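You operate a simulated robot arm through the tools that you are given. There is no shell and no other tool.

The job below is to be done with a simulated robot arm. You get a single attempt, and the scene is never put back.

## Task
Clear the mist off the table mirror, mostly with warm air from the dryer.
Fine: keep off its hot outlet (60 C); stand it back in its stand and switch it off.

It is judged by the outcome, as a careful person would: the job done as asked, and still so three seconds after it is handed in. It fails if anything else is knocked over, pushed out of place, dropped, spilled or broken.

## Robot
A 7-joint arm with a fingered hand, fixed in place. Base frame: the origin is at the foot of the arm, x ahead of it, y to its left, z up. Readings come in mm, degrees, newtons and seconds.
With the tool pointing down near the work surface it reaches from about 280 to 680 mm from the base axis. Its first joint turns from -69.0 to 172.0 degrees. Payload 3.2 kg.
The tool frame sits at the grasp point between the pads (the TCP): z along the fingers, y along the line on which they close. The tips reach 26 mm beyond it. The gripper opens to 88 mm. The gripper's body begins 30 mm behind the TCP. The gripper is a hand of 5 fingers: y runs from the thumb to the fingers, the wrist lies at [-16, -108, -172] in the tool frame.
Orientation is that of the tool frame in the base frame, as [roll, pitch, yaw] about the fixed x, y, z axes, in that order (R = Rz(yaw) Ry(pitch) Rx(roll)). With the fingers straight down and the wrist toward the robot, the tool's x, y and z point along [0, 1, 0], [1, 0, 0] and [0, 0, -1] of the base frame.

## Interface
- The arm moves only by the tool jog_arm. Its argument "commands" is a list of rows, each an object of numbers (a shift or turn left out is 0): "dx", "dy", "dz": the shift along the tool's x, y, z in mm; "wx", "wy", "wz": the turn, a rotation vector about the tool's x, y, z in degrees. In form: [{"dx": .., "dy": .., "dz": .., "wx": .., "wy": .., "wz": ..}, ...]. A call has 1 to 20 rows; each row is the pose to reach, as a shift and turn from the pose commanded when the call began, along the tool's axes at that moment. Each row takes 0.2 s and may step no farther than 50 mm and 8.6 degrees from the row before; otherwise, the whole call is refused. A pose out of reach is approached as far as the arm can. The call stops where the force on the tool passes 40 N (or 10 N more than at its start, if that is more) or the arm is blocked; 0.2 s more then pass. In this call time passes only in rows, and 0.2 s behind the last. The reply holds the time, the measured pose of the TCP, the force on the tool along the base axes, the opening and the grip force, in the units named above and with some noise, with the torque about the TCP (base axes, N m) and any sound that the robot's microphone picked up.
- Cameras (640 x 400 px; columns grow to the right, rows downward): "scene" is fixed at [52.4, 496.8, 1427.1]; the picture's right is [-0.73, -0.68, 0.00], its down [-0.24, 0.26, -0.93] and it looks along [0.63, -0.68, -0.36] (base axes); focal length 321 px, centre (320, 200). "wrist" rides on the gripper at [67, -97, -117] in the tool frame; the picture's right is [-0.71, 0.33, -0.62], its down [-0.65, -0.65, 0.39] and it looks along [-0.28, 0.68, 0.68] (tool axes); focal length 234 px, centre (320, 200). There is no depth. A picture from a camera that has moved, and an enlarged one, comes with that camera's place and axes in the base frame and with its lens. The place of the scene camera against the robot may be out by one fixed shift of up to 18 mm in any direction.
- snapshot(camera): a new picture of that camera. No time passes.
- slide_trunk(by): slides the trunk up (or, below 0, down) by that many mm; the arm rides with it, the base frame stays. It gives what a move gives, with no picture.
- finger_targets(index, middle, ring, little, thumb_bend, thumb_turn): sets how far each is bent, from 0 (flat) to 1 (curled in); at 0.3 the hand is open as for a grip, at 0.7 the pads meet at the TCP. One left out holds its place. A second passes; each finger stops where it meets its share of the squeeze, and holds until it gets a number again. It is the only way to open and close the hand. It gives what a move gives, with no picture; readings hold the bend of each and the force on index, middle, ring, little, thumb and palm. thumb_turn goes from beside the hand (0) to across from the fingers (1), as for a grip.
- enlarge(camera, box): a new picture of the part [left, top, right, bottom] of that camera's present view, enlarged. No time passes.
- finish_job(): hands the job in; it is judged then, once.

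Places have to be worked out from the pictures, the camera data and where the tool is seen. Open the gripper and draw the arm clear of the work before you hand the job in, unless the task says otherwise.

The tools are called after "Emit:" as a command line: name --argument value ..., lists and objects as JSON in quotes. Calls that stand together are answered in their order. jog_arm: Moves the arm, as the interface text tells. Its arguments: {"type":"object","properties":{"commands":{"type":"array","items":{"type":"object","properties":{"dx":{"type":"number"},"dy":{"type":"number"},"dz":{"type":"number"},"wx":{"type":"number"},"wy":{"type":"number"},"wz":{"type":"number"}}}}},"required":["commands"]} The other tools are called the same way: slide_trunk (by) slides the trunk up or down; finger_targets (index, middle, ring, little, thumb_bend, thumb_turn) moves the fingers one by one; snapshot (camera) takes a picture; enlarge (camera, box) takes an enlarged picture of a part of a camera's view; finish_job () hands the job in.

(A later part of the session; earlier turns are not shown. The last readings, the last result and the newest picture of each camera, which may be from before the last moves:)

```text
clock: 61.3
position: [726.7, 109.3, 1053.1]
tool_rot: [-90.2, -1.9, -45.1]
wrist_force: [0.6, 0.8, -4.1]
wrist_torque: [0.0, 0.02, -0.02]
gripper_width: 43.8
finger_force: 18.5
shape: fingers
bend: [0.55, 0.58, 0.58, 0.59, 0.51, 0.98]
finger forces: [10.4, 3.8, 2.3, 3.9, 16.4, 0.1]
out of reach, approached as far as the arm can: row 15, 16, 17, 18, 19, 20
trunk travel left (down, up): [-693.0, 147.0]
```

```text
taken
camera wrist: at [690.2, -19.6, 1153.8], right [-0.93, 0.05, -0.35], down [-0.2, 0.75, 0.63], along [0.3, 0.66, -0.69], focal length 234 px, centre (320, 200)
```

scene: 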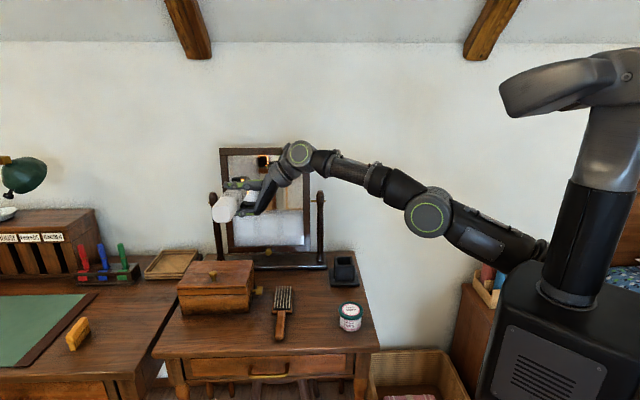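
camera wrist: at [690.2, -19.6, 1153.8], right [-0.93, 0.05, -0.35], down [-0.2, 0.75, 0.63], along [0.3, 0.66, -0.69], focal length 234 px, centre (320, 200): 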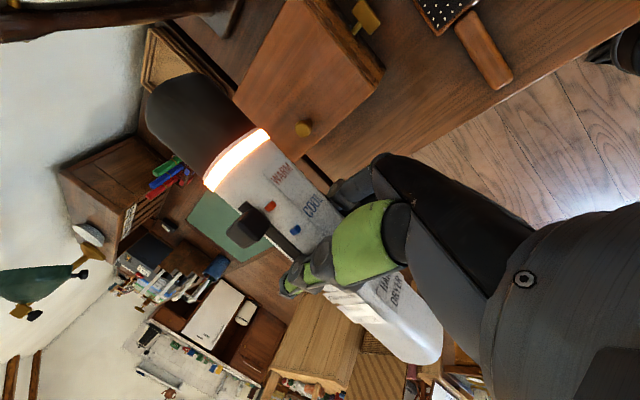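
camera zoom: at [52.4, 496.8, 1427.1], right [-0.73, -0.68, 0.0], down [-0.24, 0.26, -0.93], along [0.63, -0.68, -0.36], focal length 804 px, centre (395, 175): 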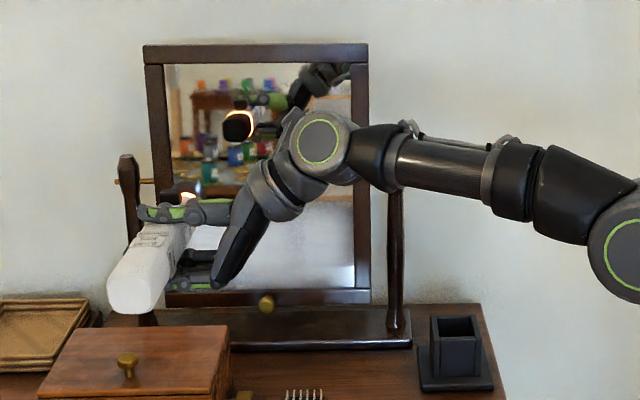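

The upper half is essentially clear. The wooden box below has its knob at about z 870, so I keep the hand above z≈950 on this side and sweep down to there before tilting the dryer down.

Emit:
jog_arm --commands '[{"dy": 5}, {"dy": 10}, {"dy": 15, "dz": 2}, {"dy": 20, "dz": 4}, {"dy": 25, "dz": 6}, {"dy": 30, "dz": 8}, {"dy": 35, "dz": 10}, {"dy": 40, "dz": 12}, {"dy": 45, "dz": 12}, {"dy": 50, "dz": 12}, {"dy": 55, "dz": 12}, {"dy": 60, "dz": 12}, {"dy": 65, "dz": 12}, {"dy": 70, "dz": 12}, {"dy": 75, "dz": 12}, {"dy": 80, "dz": 12}, {"dy": 85, "dz": 12}, {"dy": 88, "dz": 12}, {"dy": 88, "dz": 12}, {"dy": 88, "dz": 12}]'

Emit:
snapshot --camera "scene"

Emit:
enlarge --camera "scene" --box '[200, 130, 380, 290]'

```text
clock: 65.5
position: [735.8, 112.3, 966.7]
tool_rot: [-90.1, -1.9, -45.1]
wrist_force: [0.1, -0.1, -4.5]
wrist_torque: [-0.03, 0.05, -0.01]
gripper_width: 44.2
finger_force: 18.1
shape: fingers
bend: [0.55, 0.58, 0.58, 0.59, 0.51, 0.98]
finger forces: [10.4, 3.7, 2.5, 3.8, 16.2, 0.1]
out of reach, approached as far as the arm can: row 7, 8, 9, 10, 11, 12, 16, 17
trunk travel left (down, up): [-693.0, 147.0]
```

```text
taken
```

scene: 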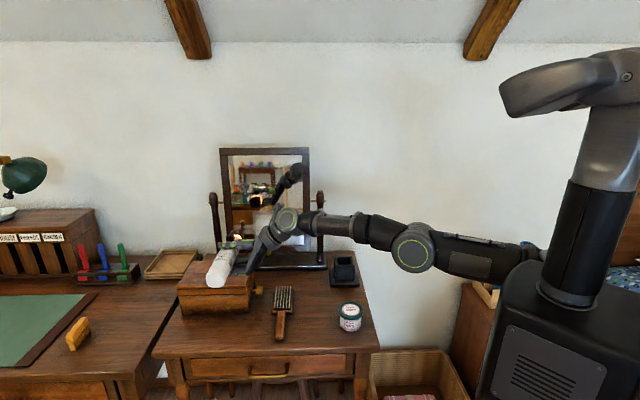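

```text
2.50 times, centred on (290, 210) of scene
camera zoom: at [52.4, 496.8, 1427.1], right [-0.73, -0.68, 0.0], down [-0.24, 0.26, -0.93], along [0.63, -0.68, -0.36], focal length 804 px, centre (395, 175)
```

zoom: 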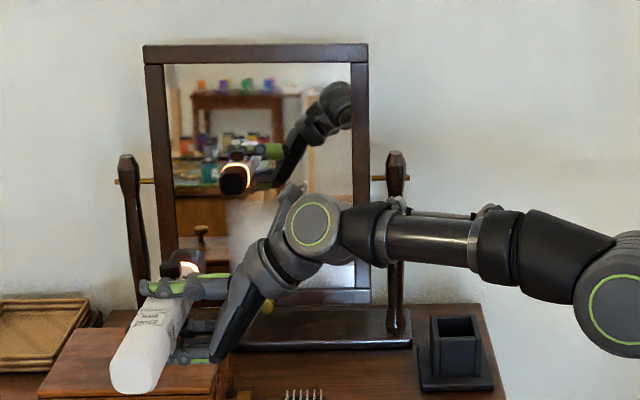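

The left side is clear down to about the level of the dryer. I tilt the dryer slowly downward by 20° to reach the lower-left part from above the box.

Emit:
jog_arm --commands '[{"wz": 1}, {"wz": 2}, {"wz": 3}, {"wz": 4}, {"wz": 5}, {"wz": 6}, {"wz": 7}, {"wz": 8}, {"wz": 9}, {"wz": 10}, {"wz": 11}, {"wz": 12}, {"wz": 13}, {"wz": 14}, {"wz": 15}, {"wz": 16}, {"wz": 17}, {"wz": 18}, {"wz": 19}, {"wz": 20}]'

Emit:
enlarge --camera "scene" --box '[200, 130, 380, 290]'

```text
clock: 69.7
position: [710.8, 124.0, 960.3]
tool_rot: [-90.1, 17.9, -45.0]
wrist_force: [0.4, -0.1, -4.3]
wrist_torque: [0.02, 0.06, 0.0]
gripper_width: 44.1
finger_force: 19.4
shape: fingers
bend: [0.55, 0.58, 0.58, 0.59, 0.51, 0.98]
finger forces: [10.5, 3.6, 2.3, 3.9, 16.5, 0.0]
out of reach, approached as far as the arm can: row 1, 2, 3, 4, 5, 6, 7, 8, 9, 10, 11, 12, 13, 14, 15, 16, 17, 18, 19, 20
trunk travel left (down, up): [-693.0, 147.0]
```

```text
2.50 times, centred on (290, 210) of scene
camera zoom: at [52.4, 496.8, 1427.1], right [-0.73, -0.68, 0.0], down [-0.24, 0.26, -0.93], along [0.63, -0.68, -0.36], focal length 804 px, centre (395, 175)
```

zoom: 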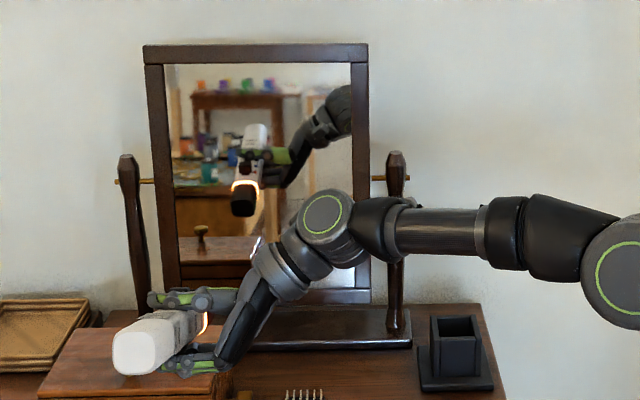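

The bottom-left is clear as well. I now sweep right along the lower band, keeping the downward tilt.

Emit:
jog_arm --commands '[{"dz": -5}, {"dz": -10}, {"dz": -15}, {"dz": -20}, {"dz": -25}, {"dz": -30}, {"dz": -35}, {"dz": -40}, {"dz": -45}, {"dz": -50}, {"dz": -55}, {"dz": -60}, {"dz": -65}, {"dz": -70}, {"dz": -75}, {"dz": -80}, {"dz": -85}, {"dz": -90}, {"dz": -95}, {"dz": -100}]'

Emit:
jog_arm --commands '[{"dz": -4}, {"dz": -8}, {"dz": -12}, {"dz": -16}, {"dz": -20}, {"dz": -24}, {"dz": -28}, {"dz": -32}, {"dz": -36}, {"dz": -40}, {"dz": -44}, {"dz": -48}, {"dz": -52}, {"dz": -56}, {"dz": -60}, {"dz": -64}, {"dz": -68}, {"dz": -72}, {"dz": -75}, {"dz": -75}]'

Emit:
snapshot --camera "scene"

Emit:
enlarge --camera "scene" --box '[200, 130, 380, 290]'

```text
clock: 73.9
position: [640.8, 51.3, 963.1]
tool_rot: [-90.1, 18.0, -45.0]
wrist_force: [-0.8, -0.3, -3.6]
wrist_torque: [-0.01, -0.01, 0.02]
gripper_width: 44.3
finger_force: 18.7
shape: fingers
bend: [0.55, 0.58, 0.58, 0.59, 0.51, 0.98]
finger forces: [10.5, 3.6, 2.4, 3.9, 16.5, 0.0]
trunk travel left (down, up): [-693.0, 147.0]
```

```text
clock: 78.1
position: [585.5, -2.3, 962.3]
tool_rot: [-90.1, 18.1, -45.0]
wrist_force: [-0.2, -0.1, -4.5]
wrist_torque: [-0.05, 0.03, -0.01]
gripper_width: 44.3
finger_force: 18.3
shape: fingers
bend: [0.55, 0.58, 0.58, 0.59, 0.51, 0.98]
finger forces: [10.5, 3.6, 2.4, 3.9, 16.3, 0.1]
trunk travel left (down, up): [-693.0, 147.0]
```

```text
taken
```

scene: 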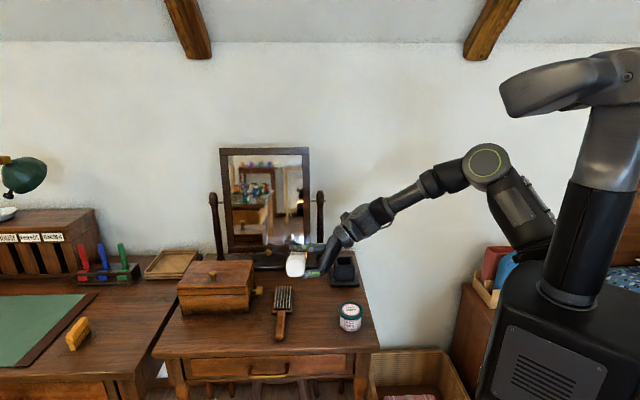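

```text
2.50 times, centred on (290, 210) of scene
camera zoom: at [52.4, 496.8, 1427.1], right [-0.73, -0.68, 0.0], down [-0.24, 0.26, -0.93], along [0.63, -0.68, -0.36], focal length 804 px, centre (395, 175)
```

zoom: 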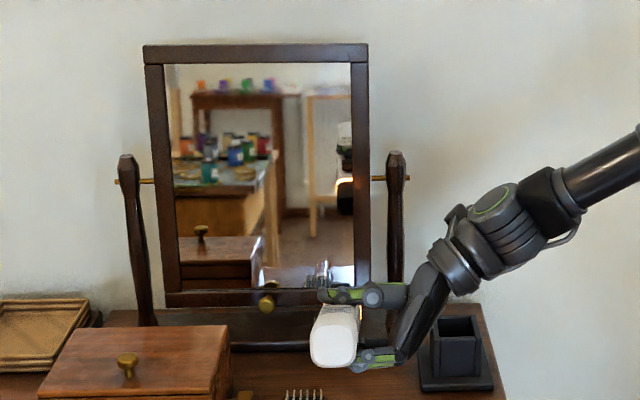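

Almost the whole glass reflects clearly now. I zoom in closely to look for remaining mist, especially along the edges and the bottom.

Emit:
enlarge --camera "scene" --box '[220, 195, 320, 255]'

Emit:
enlarge --camera "scene" --box '[215, 145, 315, 205]'

```text
6.40 times, centred on (270, 225) of scene
camera zoom: at [52.4, 496.8, 1427.1], right [-0.73, -0.68, 0.0], down [-0.24, 0.26, -0.93], along [0.63, -0.68, -0.36], focal length 2057 px, centre (640, 40)
```

zoom: 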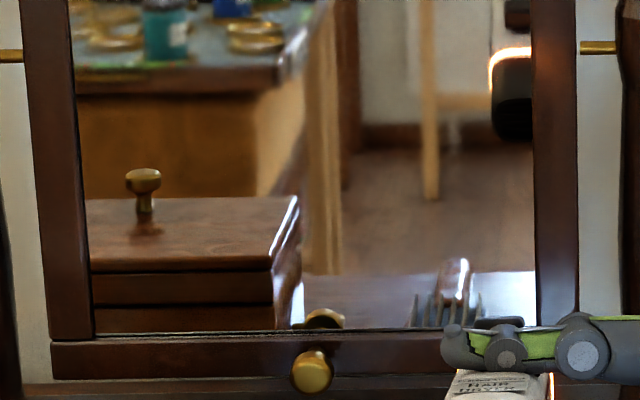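

```text
6.40 times, centred on (265, 175) of scene
camera zoom: at [52.4, 496.8, 1427.1], right [-0.73, -0.68, 0.0], down [-0.24, 0.26, -0.93], along [0.63, -0.68, -0.36], focal length 2057 px, centre (672, 360)
```

zoom: 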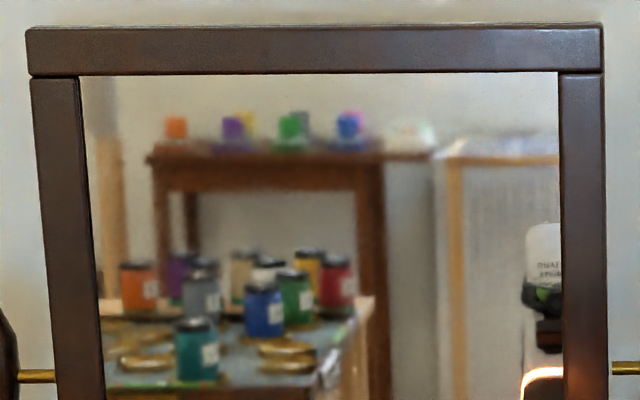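

The lower half is spotless. The top strip still looks slightly soft, so I give it one more pass: trunk up 100 mm, the dryer tilted slightly upward, then a sweep across the top.

Emit:
slide_trunk --by 110

Emit:
jog_arm --commands '[{"wz": -5}, {"wz": -10}, {"wz": -15}, {"wz": -20}, {"wz": -25, "dy": -10, "dx": -3}, {"wz": -28, "dy": -24, "dx": -8}, {"wz": -28, "dy": -24, "dx": -8, "dz": 5}, {"wz": -28, "dy": -24, "dx": -8, "dz": 10}, {"wz": -28, "dy": -24, "dx": -8, "dz": 15}, {"wz": -28, "dy": -24, "dx": -8, "dz": 20}, {"wz": -28, "dy": -24, "dx": -8, "dz": 26}, {"wz": -28, "dy": -24, "dx": -8, "dz": 32}, {"wz": -28, "dy": -24, "dx": -8, "dz": 38}, {"wz": -28, "dy": -24, "dx": -8, "dz": 44}, {"wz": -28, "dy": -24, "dx": -8, "dz": 50}, {"wz": -28, "dy": -24, "dx": -8, "dz": 56}, {"wz": -28, "dy": -24, "dx": -8, "dz": 62}, {"wz": -28, "dy": -24, "dx": -8, "dz": 68}, {"wz": -28, "dy": -24, "dx": -8, "dz": 74}, {"wz": -28, "dy": -24, "dx": -8, "dz": 80}]'

Emit:
jog_arm --commands '[{"dz": 6}, {"dz": 12}, {"dz": 18}, {"dz": 24}, {"dz": 30}, {"dz": 36}, {"dz": 42}, {"dz": 48}, {"dz": 54}, {"dz": 60}, {"dz": 66}, {"dz": 72}, {"dz": 78}, {"dz": 84}, {"dz": 90}, {"dz": 96}, {"dz": 102}, {"dz": 108}, {"dz": 112}, {"dz": 112}]'

Emit:
enlarge --camera "scene" --box '[200, 130, 380, 290]'

Emit:
enlarge --camera "scene" --box '[215, 145, 315, 205]'

```text
clock: 79.5
position: [586.4, -2.8, 1071.6]
tool_rot: [-90.1, 18.1, -45.1]
wrist_force: [0.8, 0.5, -5.0]
wrist_torque: [0.01, 0.06, 0.01]
gripper_width: 44.2
finger_force: 17.8
shape: fingers
bend: [0.55, 0.58, 0.58, 0.59, 0.51, 0.98]
finger forces: [10.6, 3.6, 2.5, 3.9, 16.4, 0.2]
trunk travel left (down, up): [-803.0, 37.0]
```

```text
clock: 83.7
position: [643.6, 54.3, 1098.2]
tool_rot: [-90.2, -9.9, -44.9]
wrist_force: [-0.7, 0.6, -4.7]
wrist_torque: [-0.01, 0.02, -0.02]
gripper_width: 44.4
finger_force: 18.1
shape: fingers
bend: [0.55, 0.58, 0.58, 0.6, 0.51, 0.98]
finger forces: [10.6, 3.5, 2.3, 3.9, 16.3, 0.1]
trunk travel left (down, up): [-803.0, 37.0]
```

```text
clock: 87.9
position: [722.6, 134.1, 1096.6]
tool_rot: [-90.1, -9.9, -45.1]
wrist_force: [0.7, 0.8, -4.3]
wrist_torque: [-0.04, 0.01, -0.02]
gripper_width: 44.4
finger_force: 18.4
shape: fingers
bend: [0.55, 0.58, 0.58, 0.6, 0.51, 0.98]
finger forces: [10.6, 3.6, 2.4, 4.0, 16.3, 0.0]
trunk travel left (down, up): [-803.0, 37.0]
```

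```text
2.50 times, centred on (290, 210) of scene
camera zoom: at [52.4, 496.8, 1427.1], right [-0.73, -0.68, 0.0], down [-0.24, 0.26, -0.93], along [0.63, -0.68, -0.36], focal length 804 px, centre (395, 175)
```

zoom: 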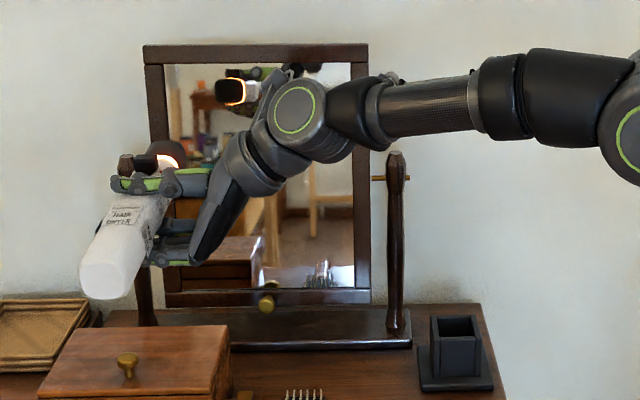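

```text
6.40 times, centred on (265, 175) of scene
camera zoom: at [52.4, 496.8, 1427.1], right [-0.73, -0.68, 0.0], down [-0.24, 0.26, -0.93], along [0.63, -0.68, -0.36], focal length 2057 px, centre (672, 360)
```

zoom: 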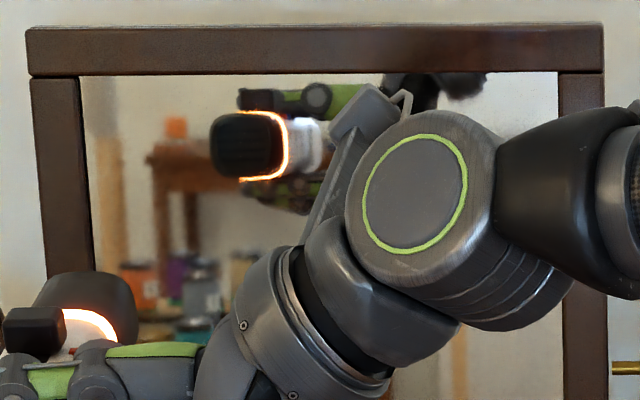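

The dryer now points at the top-left, which still looks a touch hazy. I hold here a few seconds, rising a little.

Emit:
jog_arm --commands '[{"dy": -3}, {"dy": -6}, {"dy": -9}, {"dy": -12}, {"dy": -15}, {"dy": -18}, {"dy": -18, "dz": 3}, {"dy": -18, "dz": 6}, {"dy": -18, "dz": 9}, {"dy": -18, "dz": 12}, {"dy": -18, "dz": 15}, {"dy": -18, "dz": 15}, {"dy": -18, "dz": 15}, {"dy": -13, "dz": 15}, {"dy": -8, "dz": 15}, {"dy": -3, "dz": 15}, {"dy": 2, "dz": 15}, {"dy": 7, "dz": 15}, {"dy": 12, "dz": 15}, {"dy": 17, "dz": 15}]'

Emit:
jog_arm --commands '[{"dz": -10, "dy": -10}, {"dz": -20, "dy": -20}, {"dz": -30, "dy": -25}, {"dz": -40, "dy": -25}, {"dz": -50, "dy": -25}, {"dz": -60, "dy": -25}, {"dz": -70, "dy": -25}, {"dz": -80, "dy": -25}, {"dz": -90, "dy": -25}, {"dz": -100, "dy": -25}, {"dz": -110, "dy": -25}, {"dz": -120, "dy": -25}, {"dz": -130, "dy": -25}, {"dz": -140, "dy": -25}, {"dz": -150, "dy": -25}, {"dz": -160, "dy": -25}, {"dz": -170, "dy": -25}, {"dz": -180, "dy": -25}, {"dz": -190, "dy": -25}, {"dz": -190, "dy": -25}]'

Emit:
enlarge --camera "scene" --box '[200, 130, 380, 290]'

Emit:
enlarge --camera "scene" --box '[215, 145, 315, 205]'

```text
clock: 92.1
position: [732.7, 144.2, 1079.2]
tool_rot: [-90.1, -9.8, -45.0]
wrist_force: [-0.2, -0.3, -4.0]
wrist_torque: [-0.02, 0.03, 0.01]
gripper_width: 44.2
finger_force: 18.0
shape: fingers
bend: [0.55, 0.58, 0.58, 0.6, 0.51, 0.98]
finger forces: [10.6, 3.6, 2.3, 3.8, 16.3, 0.0]
out of reach, approached as far as the arm can: row 17, 19, 20
trunk travel left (down, up): [-803.0, 37.0]
```

```text
clock: 96.3
position: [594.0, 12.0, 1104.9]
tool_rot: [-90.1, -10.0, -45.0]
wrist_force: [-0.2, 0.8, -3.7]
wrist_torque: [-0.01, 0.03, 0.01]
gripper_width: 44.1
finger_force: 19.5
shape: fingers
bend: [0.54, 0.57, 0.58, 0.6, 0.52, 0.98]
finger forces: [11.3, 3.6, 2.5, 3.9, 17.2, 0.1]
out of reach, approached as far as the arm can: row 1, 2
trunk travel left (down, up): [-803.0, 37.0]
```

```text
2.50 times, centred on (290, 210) of scene
camera zoom: at [52.4, 496.8, 1427.1], right [-0.73, -0.68, 0.0], down [-0.24, 0.26, -0.93], along [0.63, -0.68, -0.36], focal length 804 px, centre (395, 175)
```

zoom: 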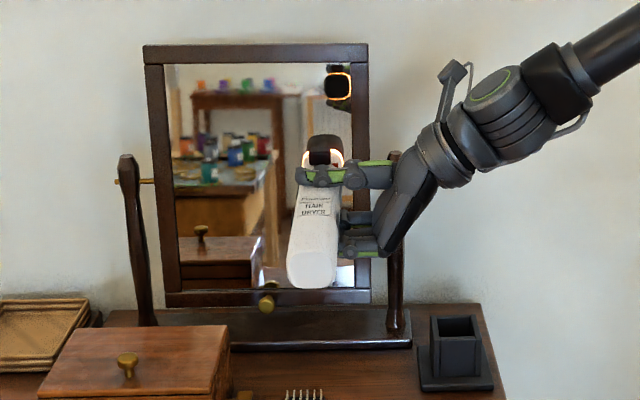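

```text
6.40 times, centred on (265, 175) of scene
camera zoom: at [52.4, 496.8, 1427.1], right [-0.73, -0.68, 0.0], down [-0.24, 0.26, -0.93], along [0.63, -0.68, -0.36], focal length 2057 px, centre (672, 360)
```

zoom: 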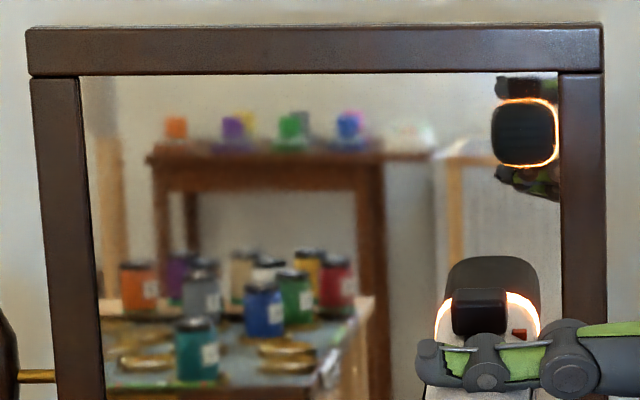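

The reflection is sharp and unchanged, so what blur is left is only distance and the glass is clear. Now I bring the dryer home: trunk down 150 mm first, then up with the arm, and tilt back to upright along the path I came by.

Emit:
slide_trunk --by -150

Emit:
jog_arm --commands '[{"dx": 12, "dy": -23}, {"dx": 25, "dy": -46}, {"dx": 37, "dy": -69}, {"dx": 50, "dy": -92}, {"dx": 62, "dy": -115}, {"dx": 75, "dy": -139}]'

Emit:
snapshot --camera "scene"

```text
clock: 98.1
position: [592.6, 11.1, 954.4]
tool_rot: [-90.1, -9.9, -44.9]
wrist_force: [0.6, 0.3, -5.6]
wrist_torque: [-0.01, 0.0, -0.03]
gripper_width: 44.4
finger_force: 19.3
shape: fingers
bend: [0.54, 0.57, 0.58, 0.6, 0.52, 0.98]
finger forces: [11.3, 3.7, 2.4, 3.7, 17.2, 0.0]
trunk travel left (down, up): [-653.0, 187.0]
```

```text
clock: 99.5
position: [630.9, -23.9, 1105.2]
tool_rot: [-90.2, -9.9, -45.0]
wrist_force: [-0.2, 0.0, -4.5]
wrist_torque: [-0.01, 0.04, -0.01]
gripper_width: 44.3
finger_force: 19.6
shape: fingers
bend: [0.54, 0.57, 0.58, 0.6, 0.52, 0.98]
finger forces: [11.3, 3.7, 2.4, 3.7, 17.2, 0.0]
trunk travel left (down, up): [-653.0, 187.0]
```

```text
taken
```

scene: 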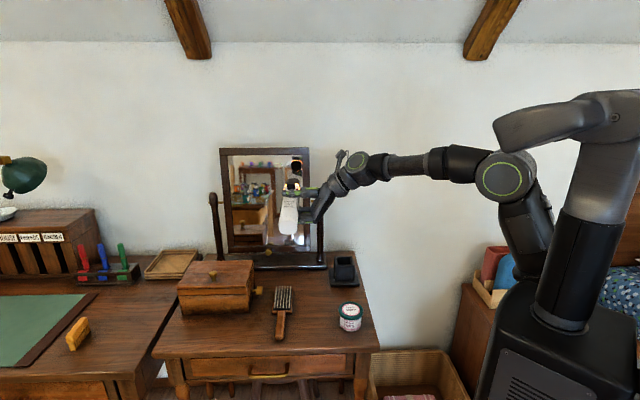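

At E≈429, M≈463, z 1105, I now turn the dryer back upright while moving right to in front of the stand.

Emit:
jog_arm --commands '[{"wz": -7.3, "dz": -15}, {"wz": -14.6, "dz": -30}, {"wz": -21.9, "dz": -45}, {"wz": -29.1, "dz": -60}, {"wz": -36.4, "dz": -75}, {"wz": -43.7, "dz": -90}, {"wz": -51, "dz": -105}, {"wz": -58.2, "dz": -120}, {"wz": -65.5, "dz": -135}, {"wz": -72.8, "dz": -150}, {"wz": -80.1, "dz": -165}]'

Emit:
snapshot --camera "scene"

Emit:
enlarge --camera "scene" --box '[300, 140, 430, 290]'

```text
clock: 101.9
position: [511.6, -141.7, 1106.3]
tool_rot: [99.4, -89.9, 125.7]
wrist_force: [0.0, -0.2, -4.2]
wrist_torque: [-0.02, 0.04, -0.03]
gripper_width: 44.4
finger_force: 18.8
shape: fingers
bend: [0.55, 0.58, 0.59, 0.6, 0.51, 0.99]
finger forces: [9.0, 3.2, 2.4, 3.9, 18.2, 0.1]
out of reach, approached as far as the arm can: row 3, 4, 5, 6, 7
trunk travel left (down, up): [-653.0, 187.0]
```

```text
taken
```

scene: 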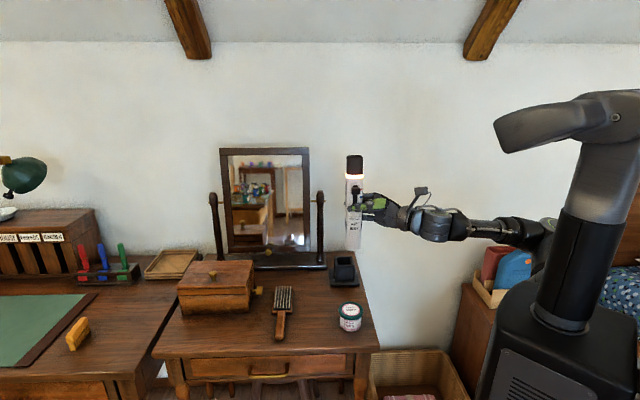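

```text
2.67 times, centred on (365, 215) of scene
camera zoom: at [52.4, 496.8, 1427.1], right [-0.73, -0.68, 0.0], down [-0.24, 0.26, -0.93], along [0.63, -0.68, -0.36], focal length 857 px, centre (200, 160)
```

zoom: 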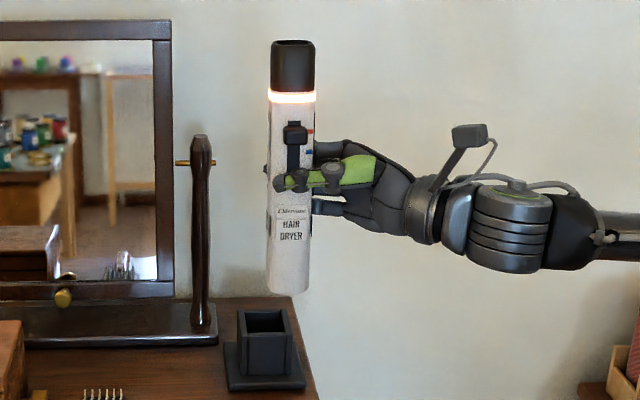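

The dryer is upright again. I move back over the stand to the recorded position (E≈263.7, M≈643.7), still well above the cup.

Emit:
jog_arm --commands '[{"dy": 30}, {"dy": 60, "dz": 0.5}, {"dy": 90, "dz": 1}, {"dy": 120, "dz": 1.5}, {"dy": 150, "dz": 2}, {"dy": 170, "dz": 2.2}, {"dy": 181.7, "dz": 2.2}]'

Emit:
slide_trunk --by -110

Emit:
enlarge --camera "scene" --box '[310, 160, 410, 290]'

Emit:
snapshot --camera "wrist"

Emit:
snapshot --camera "scene"

```text
clock: 103.5
position: [646.0, -267.1, 1106.0]
tool_rot: [120.5, -89.9, 104.5]
wrist_force: [-0.5, -0.7, -4.2]
wrist_torque: [-0.07, -0.01, -0.03]
gripper_width: 44.2
finger_force: 18.4
shape: fingers
bend: [0.55, 0.58, 0.59, 0.6, 0.51, 0.99]
finger forces: [9.0, 3.1, 2.2, 3.8, 17.9, 0.0]
trunk travel left (down, up): [-653.0, 187.0]
```

```text
clock: 104.9
position: [644.3, -266.7, 995.7]
tool_rot: [166.7, -89.9, 58.3]
wrist_force: [0.2, 0.6, -3.5]
wrist_torque: [-0.06, 0.02, 0.03]
gripper_width: 44.5
finger_force: 17.8
shape: fingers
bend: [0.55, 0.58, 0.59, 0.6, 0.51, 0.99]
finger forces: [8.9, 3.1, 2.4, 3.7, 17.9, 0.0]
trunk travel left (down, up): [-543.0, 297.0]
```

```text
3.08 times, centred on (360, 225) of scene
camera zoom: at [52.4, 496.8, 1427.1], right [-0.73, -0.68, 0.0], down [-0.24, 0.26, -0.93], along [0.63, -0.68, -0.36], focal length 989 px, centre (197, 123)
```

zoom: 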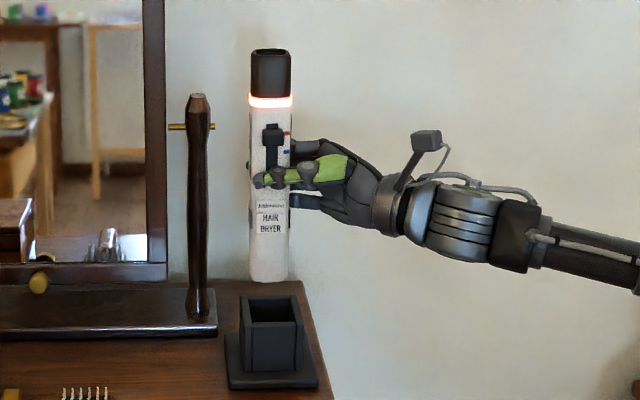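

```text
taken
camera wrist: at [492.5, -281.9, 1062.3], right [-0.21, -0.68, -0.71], down [-0.19, 0.74, -0.65], along [0.96, 0.0, -0.28], focal length 234 px, centre (320, 200)
```

wrist: 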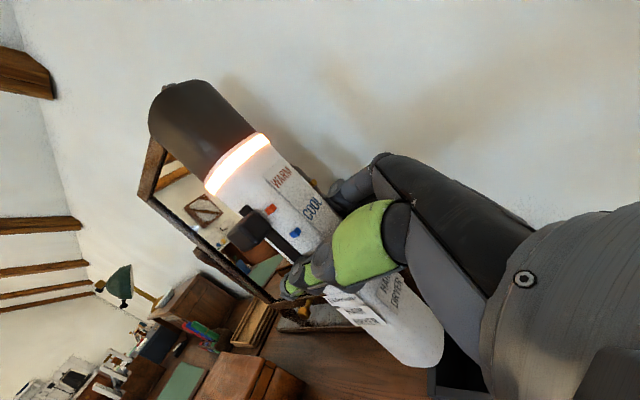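

```text
taken
```

scene: 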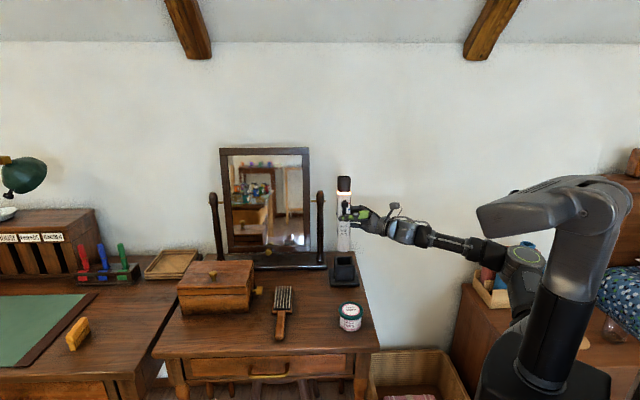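

Compared with the lift-out, the tool sits about 3.7 mm too far left (E 267.4 against 263.7). I correct that with a small shift in depth, then compare the pictures at high zoom.

Emit:
jog_arm --commands '[{"dz": -1.8, "dy": 0.5}, {"dz": -3.6, "dy": 1}]'

Emit:
jog_arm --commands '[{"dz": 0}]'

Emit:
enlarge --camera "scene" --box '[320, 235, 370, 285]'

Emit:
enlarge --camera "wrist" --box '[380, 260, 520, 400]'

```text
clock: 105.5
position: [641.6, -269.8, 995.1]
tool_rot: [-146.0, -89.9, 11.0]
wrist_force: [0.0, 0.0, -4.6]
wrist_torque: [-0.06, 0.02, 0.01]
gripper_width: 44.5
finger_force: 18.3
shape: fingers
bend: [0.55, 0.58, 0.59, 0.6, 0.51, 0.99]
finger forces: [8.9, 3.1, 2.3, 3.8, 17.8, 0.0]
trunk travel left (down, up): [-543.0, 297.0]
```

```text
clock: 105.9
position: [641.5, -269.1, 996.0]
tool_rot: [-152.8, -89.9, 17.9]
wrist_force: [0.6, 0.2, -3.1]
wrist_torque: [-0.05, -0.01, 0.01]
gripper_width: 44.3
finger_force: 18.0
shape: fingers
bend: [0.55, 0.58, 0.59, 0.6, 0.51, 0.99]
finger forces: [8.9, 3.0, 2.4, 3.7, 17.9, 0.0]
trunk travel left (down, up): [-543.0, 297.0]
```

```text
8.00 times, centred on (345, 260) of scene
camera zoom: at [52.4, 496.8, 1427.1], right [-0.73, -0.68, 0.0], down [-0.24, 0.26, -0.93], along [0.63, -0.68, -0.36], focal length 2571 px, centre (120, -280)
```

zoom: 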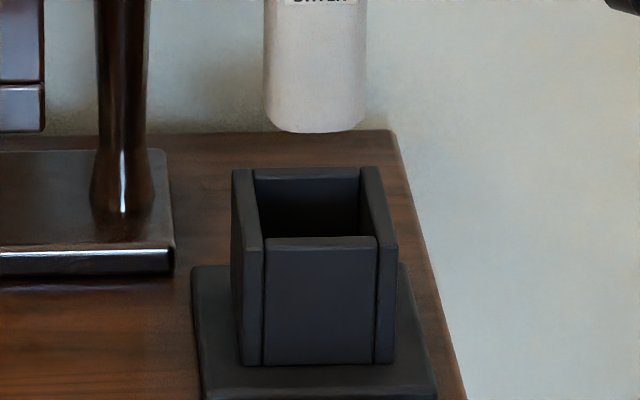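

```text
2.86 times, centred on (450, 330) of wrist
camera zoom: at [491.0, -285.4, 1062.4], right [-0.21, -0.68, -0.71], down [-0.19, 0.74, -0.65], along [0.96, 0.0, -0.28], focal length 669 px, centre (-51, -171)
```

zoom: 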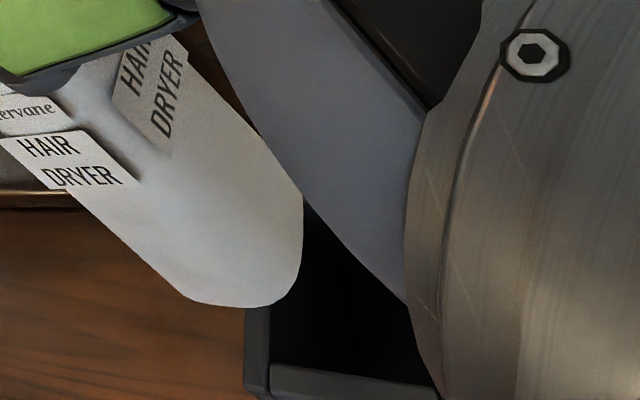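

The dryer hangs almost centrally above the cup. To check the depth and tilt, I zoom on the label for comparison with how it looked when seated.

Emit:
enlarge --camera "scene" --box '[320, 205, 370, 255]'

Emit:
enlarge --camera "scene" --box '[320, 170, 370, 220]'

```text
8.00 times, centred on (345, 230) of scene
camera zoom: at [52.4, 496.8, 1427.1], right [-0.73, -0.68, 0.0], down [-0.24, 0.26, -0.93], along [0.63, -0.68, -0.36], focal length 2571 px, centre (120, -40)
```

zoom: 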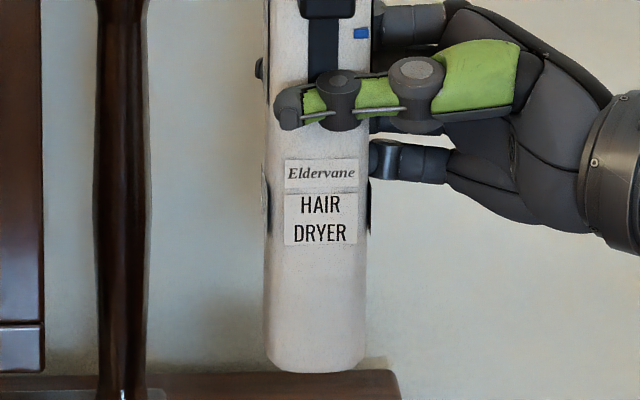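

```text
8.00 times, centred on (345, 195) of scene
camera zoom: at [52.4, 496.8, 1427.1], right [-0.73, -0.68, 0.0], down [-0.24, 0.26, -0.93], along [0.63, -0.68, -0.36], focal length 2571 px, centre (120, 240)
```

zoom: 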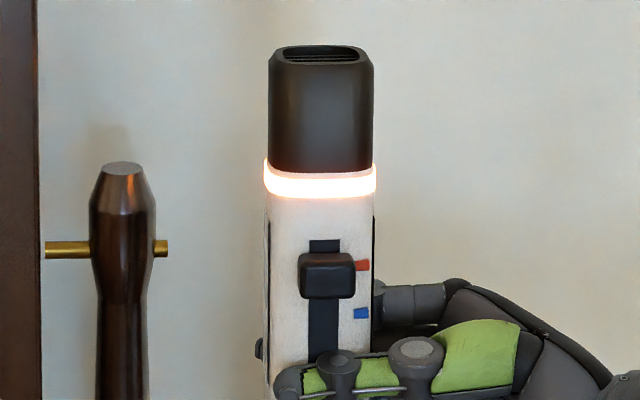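

Compared with the seated picture, the dryer sits about 4 mm too far left, because it shifted slightly in the hand when gripped. I correct that, lower 50 mm to just above the rim, and look.

Emit:
jog_arm --commands '[{"dz": -2, "dy": 0.5}, {"dz": -4, "dy": 1}]'

Emit:
slide_trunk --by -46

Emit:
enlarge --camera "scene" --box '[320, 235, 370, 285]'

Emit:
enlarge --camera "wrist" --box '[380, 260, 520, 400]'

```text
clock: 106.5
position: [639.5, -274.8, 995.3]
tool_rot: [-177.9, -89.9, 42.8]
wrist_force: [0.0, 0.2, -3.6]
wrist_torque: [-0.03, 0.01, -0.01]
gripper_width: 44.2
finger_force: 18.0
shape: fingers
bend: [0.55, 0.58, 0.59, 0.6, 0.51, 0.99]
finger forces: [8.9, 3.1, 2.3, 3.8, 17.9, 0.0]
trunk travel left (down, up): [-543.0, 297.0]
```

```text
clock: 107.4
position: [640.0, -273.7, 949.4]
tool_rot: [-165.1, -89.9, 30.0]
wrist_force: [-0.5, 0.2, -4.0]
wrist_torque: [-0.03, 0.02, 0.05]
gripper_width: 44.4
finger_force: 18.2
shape: fingers
bend: [0.55, 0.58, 0.59, 0.6, 0.51, 0.99]
finger forces: [8.9, 3.1, 2.3, 3.9, 17.9, 0.1]
trunk travel left (down, up): [-497.0, 343.0]
```

```text
8.00 times, centred on (345, 260) of scene
camera zoom: at [52.4, 496.8, 1427.1], right [-0.73, -0.68, 0.0], down [-0.24, 0.26, -0.93], along [0.63, -0.68, -0.36], focal length 2571 px, centre (120, -280)
```

zoom: 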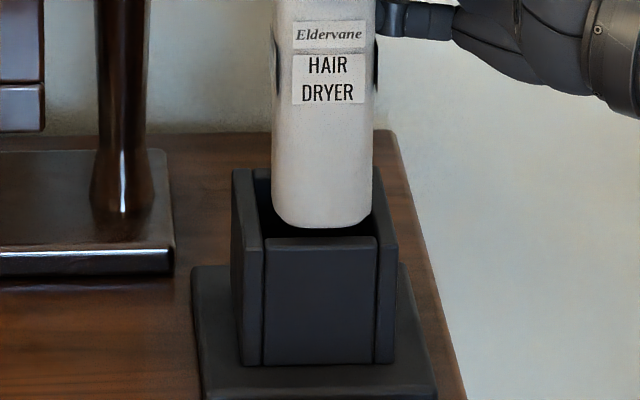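

```text
2.86 times, centred on (450, 330) of wrist
camera zoom: at [487.9, -288.6, 1016.1], right [-0.21, -0.68, -0.71], down [-0.19, 0.74, -0.65], along [0.96, 0.0, -0.28], focal length 669 px, centre (-51, -171)
```

zoom: 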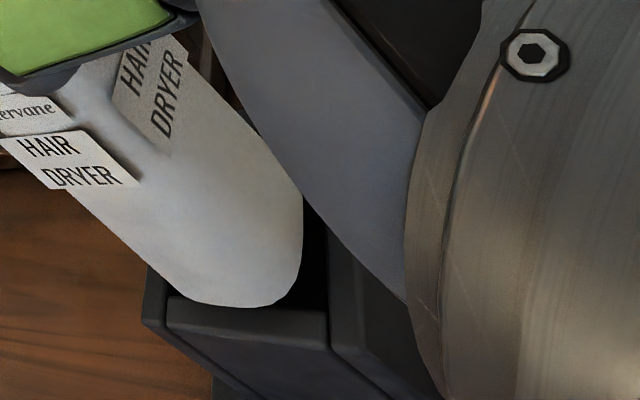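

By the label, the dryer is now within about 1 mm of its seated position in both directions. I lower it slowly into the cup, checking forces.

Emit:
jog_arm --commands '[{"dx": -3}, {"dx": -6}, {"dx": -9}, {"dx": -12}]'

Emit:
enlarge --camera "scene" --box '[320, 235, 370, 285]'

Emit:
enlarge --camera "wrist" --box '[380, 260, 520, 400]'

```text
clock: 108.4
position: [636.6, -272.5, 943.1]
tool_rot: [62.0, -89.4, 163.1]
wrist_force: [5.9, -4.1, 17.5]
wrist_torque: [-0.11, -0.17, -0.01]
gripper_width: 44.0
finger_force: 17.9
shape: fingers
bend: [0.55, 0.58, 0.59, 0.6, 0.52, 0.98]
finger forces: [9.6, 3.7, 2.7, 4.5, 15.4, 0.0]
trunk travel left (down, up): [-497.0, 343.0]
```

```text
8.00 times, centred on (345, 260) of scene
camera zoom: at [52.4, 496.8, 1427.1], right [-0.73, -0.68, 0.0], down [-0.24, 0.26, -0.93], along [0.63, -0.68, -0.36], focal length 2571 px, centre (120, -280)
```

zoom: 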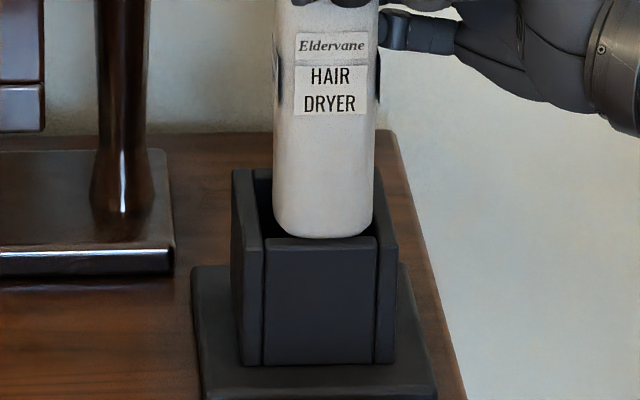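

```text
2.86 times, centred on (450, 330) of wrist
camera zoom: at [484.8, -288.4, 1008.1], right [-0.2, -0.68, -0.71], down [-0.18, 0.74, -0.65], along [0.96, 0.0, -0.27], focal length 669 px, centre (-51, -171)
```

zoom: 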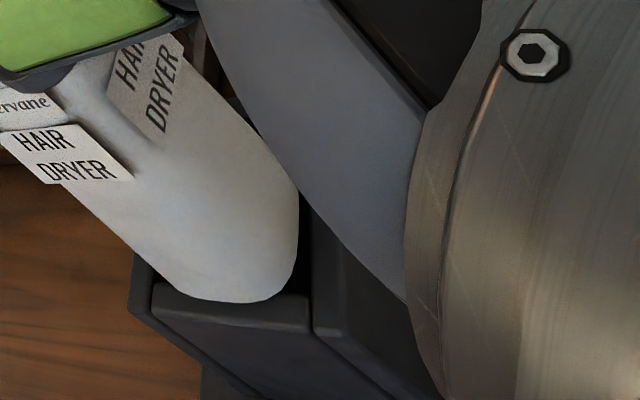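

Contact came early, at 22 N on the front rim, so I lift off at once. My measurements show the dryer leaning about 3–4° back in the hand, with its bottom forward, so I tilt it back to plumb.

Emit:
jog_arm --commands '[{"dx": 4}, {"dx": 12}, {"dx": 18}]'

Emit:
enlarge --camera "scene" --box '[325, 190, 365, 270]'

Emit:
enlarge --camera "scene" --box '[320, 230, 370, 280]'

Emit:
snapshot --camera "wrist"

```text
clock: 109.2
position: [640.1, -274.1, 954.0]
tool_rot: [177.4, -89.6, 47.4]
wrist_force: [-0.7, 0.0, -4.2]
wrist_torque: [-0.04, 0.04, 0.0]
gripper_width: 44.3
finger_force: 17.9
shape: fingers
bend: [0.55, 0.58, 0.59, 0.6, 0.51, 0.99]
finger forces: [9.1, 3.1, 2.2, 3.8, 17.9, 0.0]
trunk travel left (down, up): [-497.0, 343.0]
```

```text
5.00 times, centred on (345, 230) of scene
camera zoom: at [52.4, 496.8, 1427.1], right [-0.73, -0.68, 0.0], down [-0.24, 0.26, -0.93], along [0.63, -0.68, -0.36], focal length 1607 px, centre (195, 50)
```

zoom: 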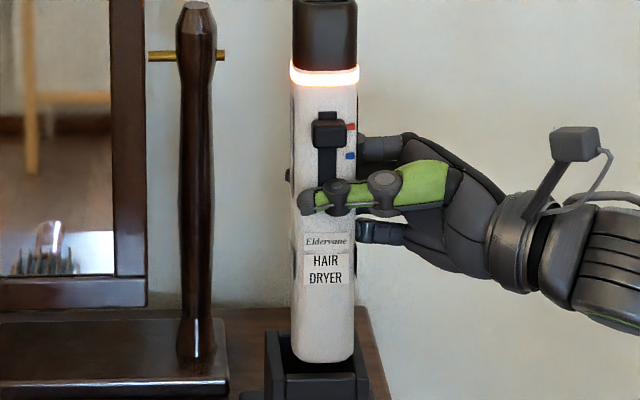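

```text
8.00 times, centred on (345, 255) of scene
camera zoom: at [52.4, 496.8, 1427.1], right [-0.73, -0.68, 0.0], down [-0.24, 0.26, -0.93], along [0.63, -0.68, -0.36], focal length 2571 px, centre (120, -240)
```

zoom: 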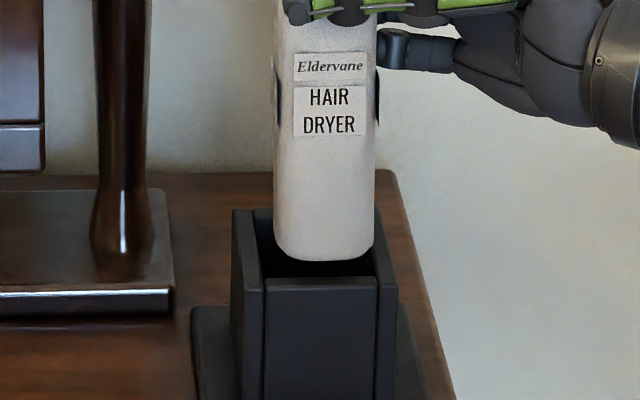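

```text
taken
camera wrist: at [488.3, -289.1, 1019.9], right [-0.21, -0.68, -0.7], down [-0.19, 0.74, -0.65], along [0.96, 0.0, -0.28], focal length 234 px, centre (320, 200)
```

wrist: 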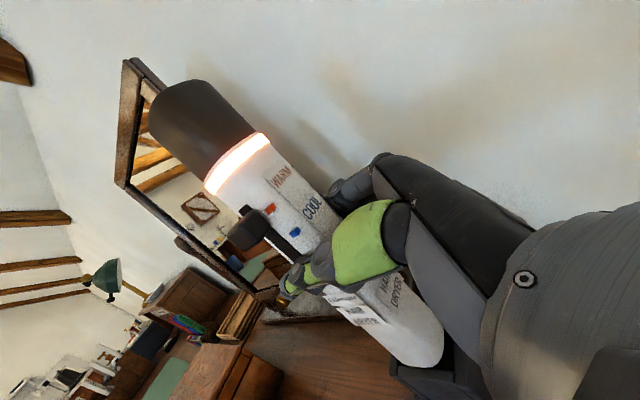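

The measurement again suggests the top leans back by about 4–5° relative to its seated attitude. I rotate by -4.5° about the hand's axis, bringing the top forward and the bottom back, and re-measure.

Emit:
jog_arm --commands '[{"wz": -2.2}, {"wz": -4.5}]'

Emit:
enlarge --camera "scene" --box '[325, 180, 365, 230]'

Emit:
enlarge --camera "scene" --box '[320, 230, 370, 280]'

```text
clock: 109.8
position: [640.0, -272.6, 954.5]
tool_rot: [90.4, -85.5, 134.6]
wrist_force: [-0.1, 0.8, -3.8]
wrist_torque: [-0.02, -0.02, 0.01]
gripper_width: 44.7
finger_force: 18.2
shape: fingers
bend: [0.55, 0.58, 0.59, 0.6, 0.51, 0.99]
finger forces: [8.9, 3.1, 2.2, 3.7, 17.9, 0.0]
trunk travel left (down, up): [-497.0, 343.0]
```

```text
8.00 times, centred on (345, 205) of scene
camera zoom: at [52.4, 496.8, 1427.1], right [-0.73, -0.68, 0.0], down [-0.24, 0.26, -0.93], along [0.63, -0.68, -0.36], focal length 2571 px, centre (120, 160)
```

zoom: 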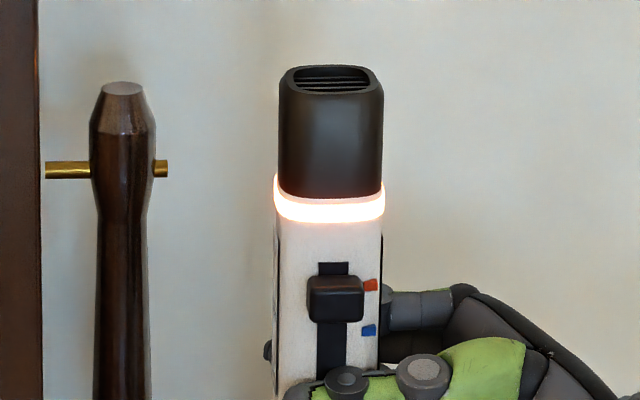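

```text
8.00 times, centred on (345, 255) of scene
camera zoom: at [52.4, 496.8, 1427.1], right [-0.73, -0.68, 0.0], down [-0.24, 0.26, -0.93], along [0.63, -0.68, -0.36], focal length 2571 px, centre (120, -240)
```

zoom: 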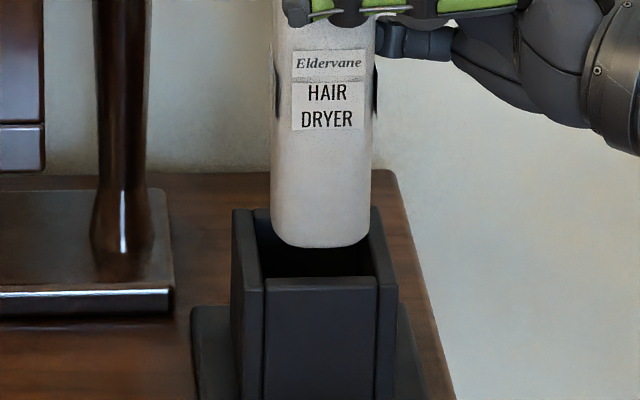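

The dryer now matches its seated attitude to within a pixel, and its bottom is centred over the opening. I lower it slowly again, straight down, checking forces.

Emit:
jog_arm --commands '[{"dx": -4, "dy": -0.3}, {"dx": -8, "dy": -0.6}, {"dx": -12, "dy": -0.9}, {"dx": -15, "dy": -1.2}, {"dx": -18, "dy": -1.4}]'

Emit:
enlarge --camera "scene" --box '[320, 230, 370, 280]'

```text
clock: 111.0
position: [638.7, -274.1, 937.0]
tool_rot: [91.3, -85.5, 133.6]
wrist_force: [-0.4, 0.4, -4.6]
wrist_torque: [-0.07, 0.03, -0.01]
gripper_width: 44.3
finger_force: 18.4
shape: fingers
bend: [0.55, 0.58, 0.59, 0.6, 0.51, 0.99]
finger forces: [8.8, 3.1, 2.3, 3.7, 18.0, 0.0]
trunk travel left (down, up): [-497.0, 343.0]
```

```text
8.00 times, centred on (345, 255) of scene
camera zoom: at [52.4, 496.8, 1427.1], right [-0.73, -0.68, 0.0], down [-0.24, 0.26, -0.93], along [0.63, -0.68, -0.36], focal length 2571 px, centre (120, -240)
```

zoom: 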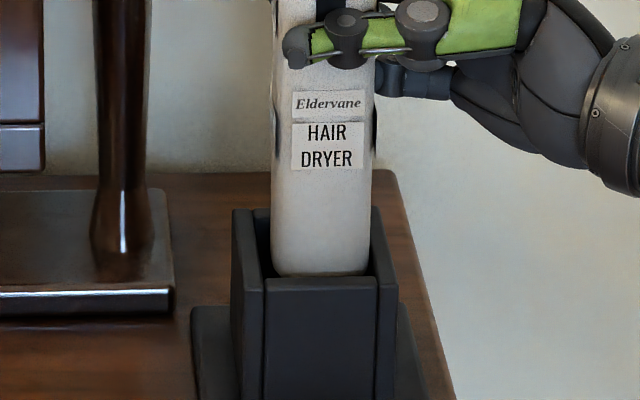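

It entered the cup with no contact. I continue down in stages.

Emit:
jog_arm --commands '[{"dx": -4, "dy": -0.3}, {"dx": -8, "dy": -0.6}, {"dx": -12, "dy": -0.9}, {"dx": -16, "dy": -1.25}, {"dx": -20, "dy": -1.6}]'

Emit:
jog_arm --commands '[{"dx": -4, "dy": -0.3}, {"dx": -8, "dy": -0.6}, {"dx": -12, "dy": -0.9}, {"dx": -16, "dy": -1.25}, {"dx": -20, "dy": -1.6}]'

Emit:
enlarge --camera "scene" --box '[320, 230, 370, 280]'

```text
clock: 112.2
position: [640.0, -274.4, 917.1]
tool_rot: [91.9, -85.5, 133.0]
wrist_force: [0.7, 0.5, -5.1]
wrist_torque: [-0.05, 0.0, 0.0]
gripper_width: 44.4
finger_force: 18.8
shape: fingers
bend: [0.55, 0.58, 0.59, 0.6, 0.51, 0.99]
finger forces: [8.8, 3.0, 2.2, 3.7, 17.9, 0.0]
trunk travel left (down, up): [-497.0, 343.0]
```

```text
clock: 113.4
position: [638.8, -274.8, 896.3]
tool_rot: [92.1, -85.5, 132.9]
wrist_force: [0.1, -0.4, -3.8]
wrist_torque: [-0.03, 0.0, 0.03]
gripper_width: 44.6
finger_force: 18.6
shape: fingers
bend: [0.55, 0.58, 0.59, 0.6, 0.51, 0.99]
finger forces: [9.1, 3.0, 2.2, 3.7, 17.9, 0.0]
trunk travel left (down, up): [-497.0, 343.0]
```

```text
8.00 times, centred on (345, 255) of scene
camera zoom: at [52.4, 496.8, 1427.1], right [-0.73, -0.68, 0.0], down [-0.24, 0.26, -0.93], along [0.63, -0.68, -0.36], focal length 2571 px, centre (120, -240)
```

zoom: 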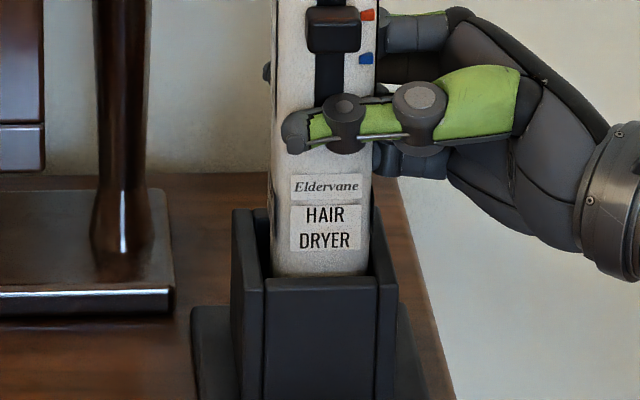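

It is about 10 mm above seated. I continue in small steps until the weight transfers to the cup floor.

Emit:
jog_arm --commands '[{"dx": -3, "dy": -0.2}, {"dx": -6, "dy": -0.5}, {"dx": -8, "dy": -0.6}]'

Emit:
jog_arm --commands '[{"dx": -1}, {"dx": -2, "dy": -0.1}]'

Emit:
enlarge --camera "scene" --box '[320, 245, 370, 295]'

```text
clock: 114.2
position: [639.6, -273.4, 888.7]
tool_rot: [90.3, -85.4, 134.8]
wrist_force: [0.1, -0.5, -5.2]
wrist_torque: [-0.06, 0.01, 0.01]
gripper_width: 44.5
finger_force: 18.2
shape: fingers
bend: [0.55, 0.58, 0.59, 0.6, 0.51, 0.99]
finger forces: [8.9, 3.1, 2.2, 3.7, 18.0, 0.0]
trunk travel left (down, up): [-497.0, 343.0]
```

```text
clock: 114.8
position: [640.3, -274.4, 887.5]
tool_rot: [90.8, -85.5, 134.1]
wrist_force: [-0.9, 0.2, -3.9]
wrist_torque: [-0.04, 0.01, -0.01]
gripper_width: 44.4
finger_force: 18.0
shape: fingers
bend: [0.55, 0.58, 0.59, 0.6, 0.51, 0.99]
finger forces: [8.9, 3.0, 2.3, 3.7, 18.0, 0.0]
trunk travel left (down, up): [-497.0, 343.0]
```

```text
8.00 times, centred on (345, 270) of scene
camera zoom: at [52.4, 496.8, 1427.1], right [-0.73, -0.68, 0.0], down [-0.24, 0.26, -0.93], along [0.63, -0.68, -0.36], focal length 2571 px, centre (120, -360)
```

zoom: 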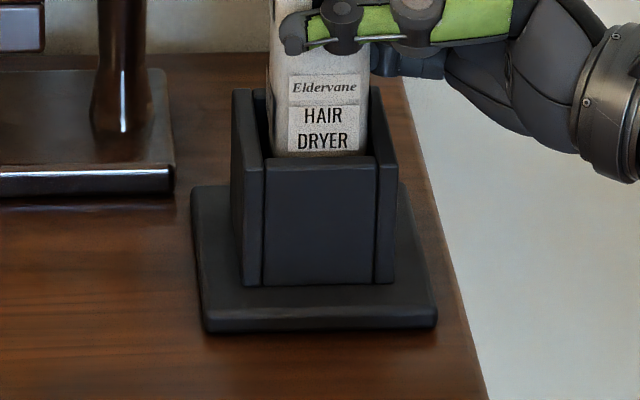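

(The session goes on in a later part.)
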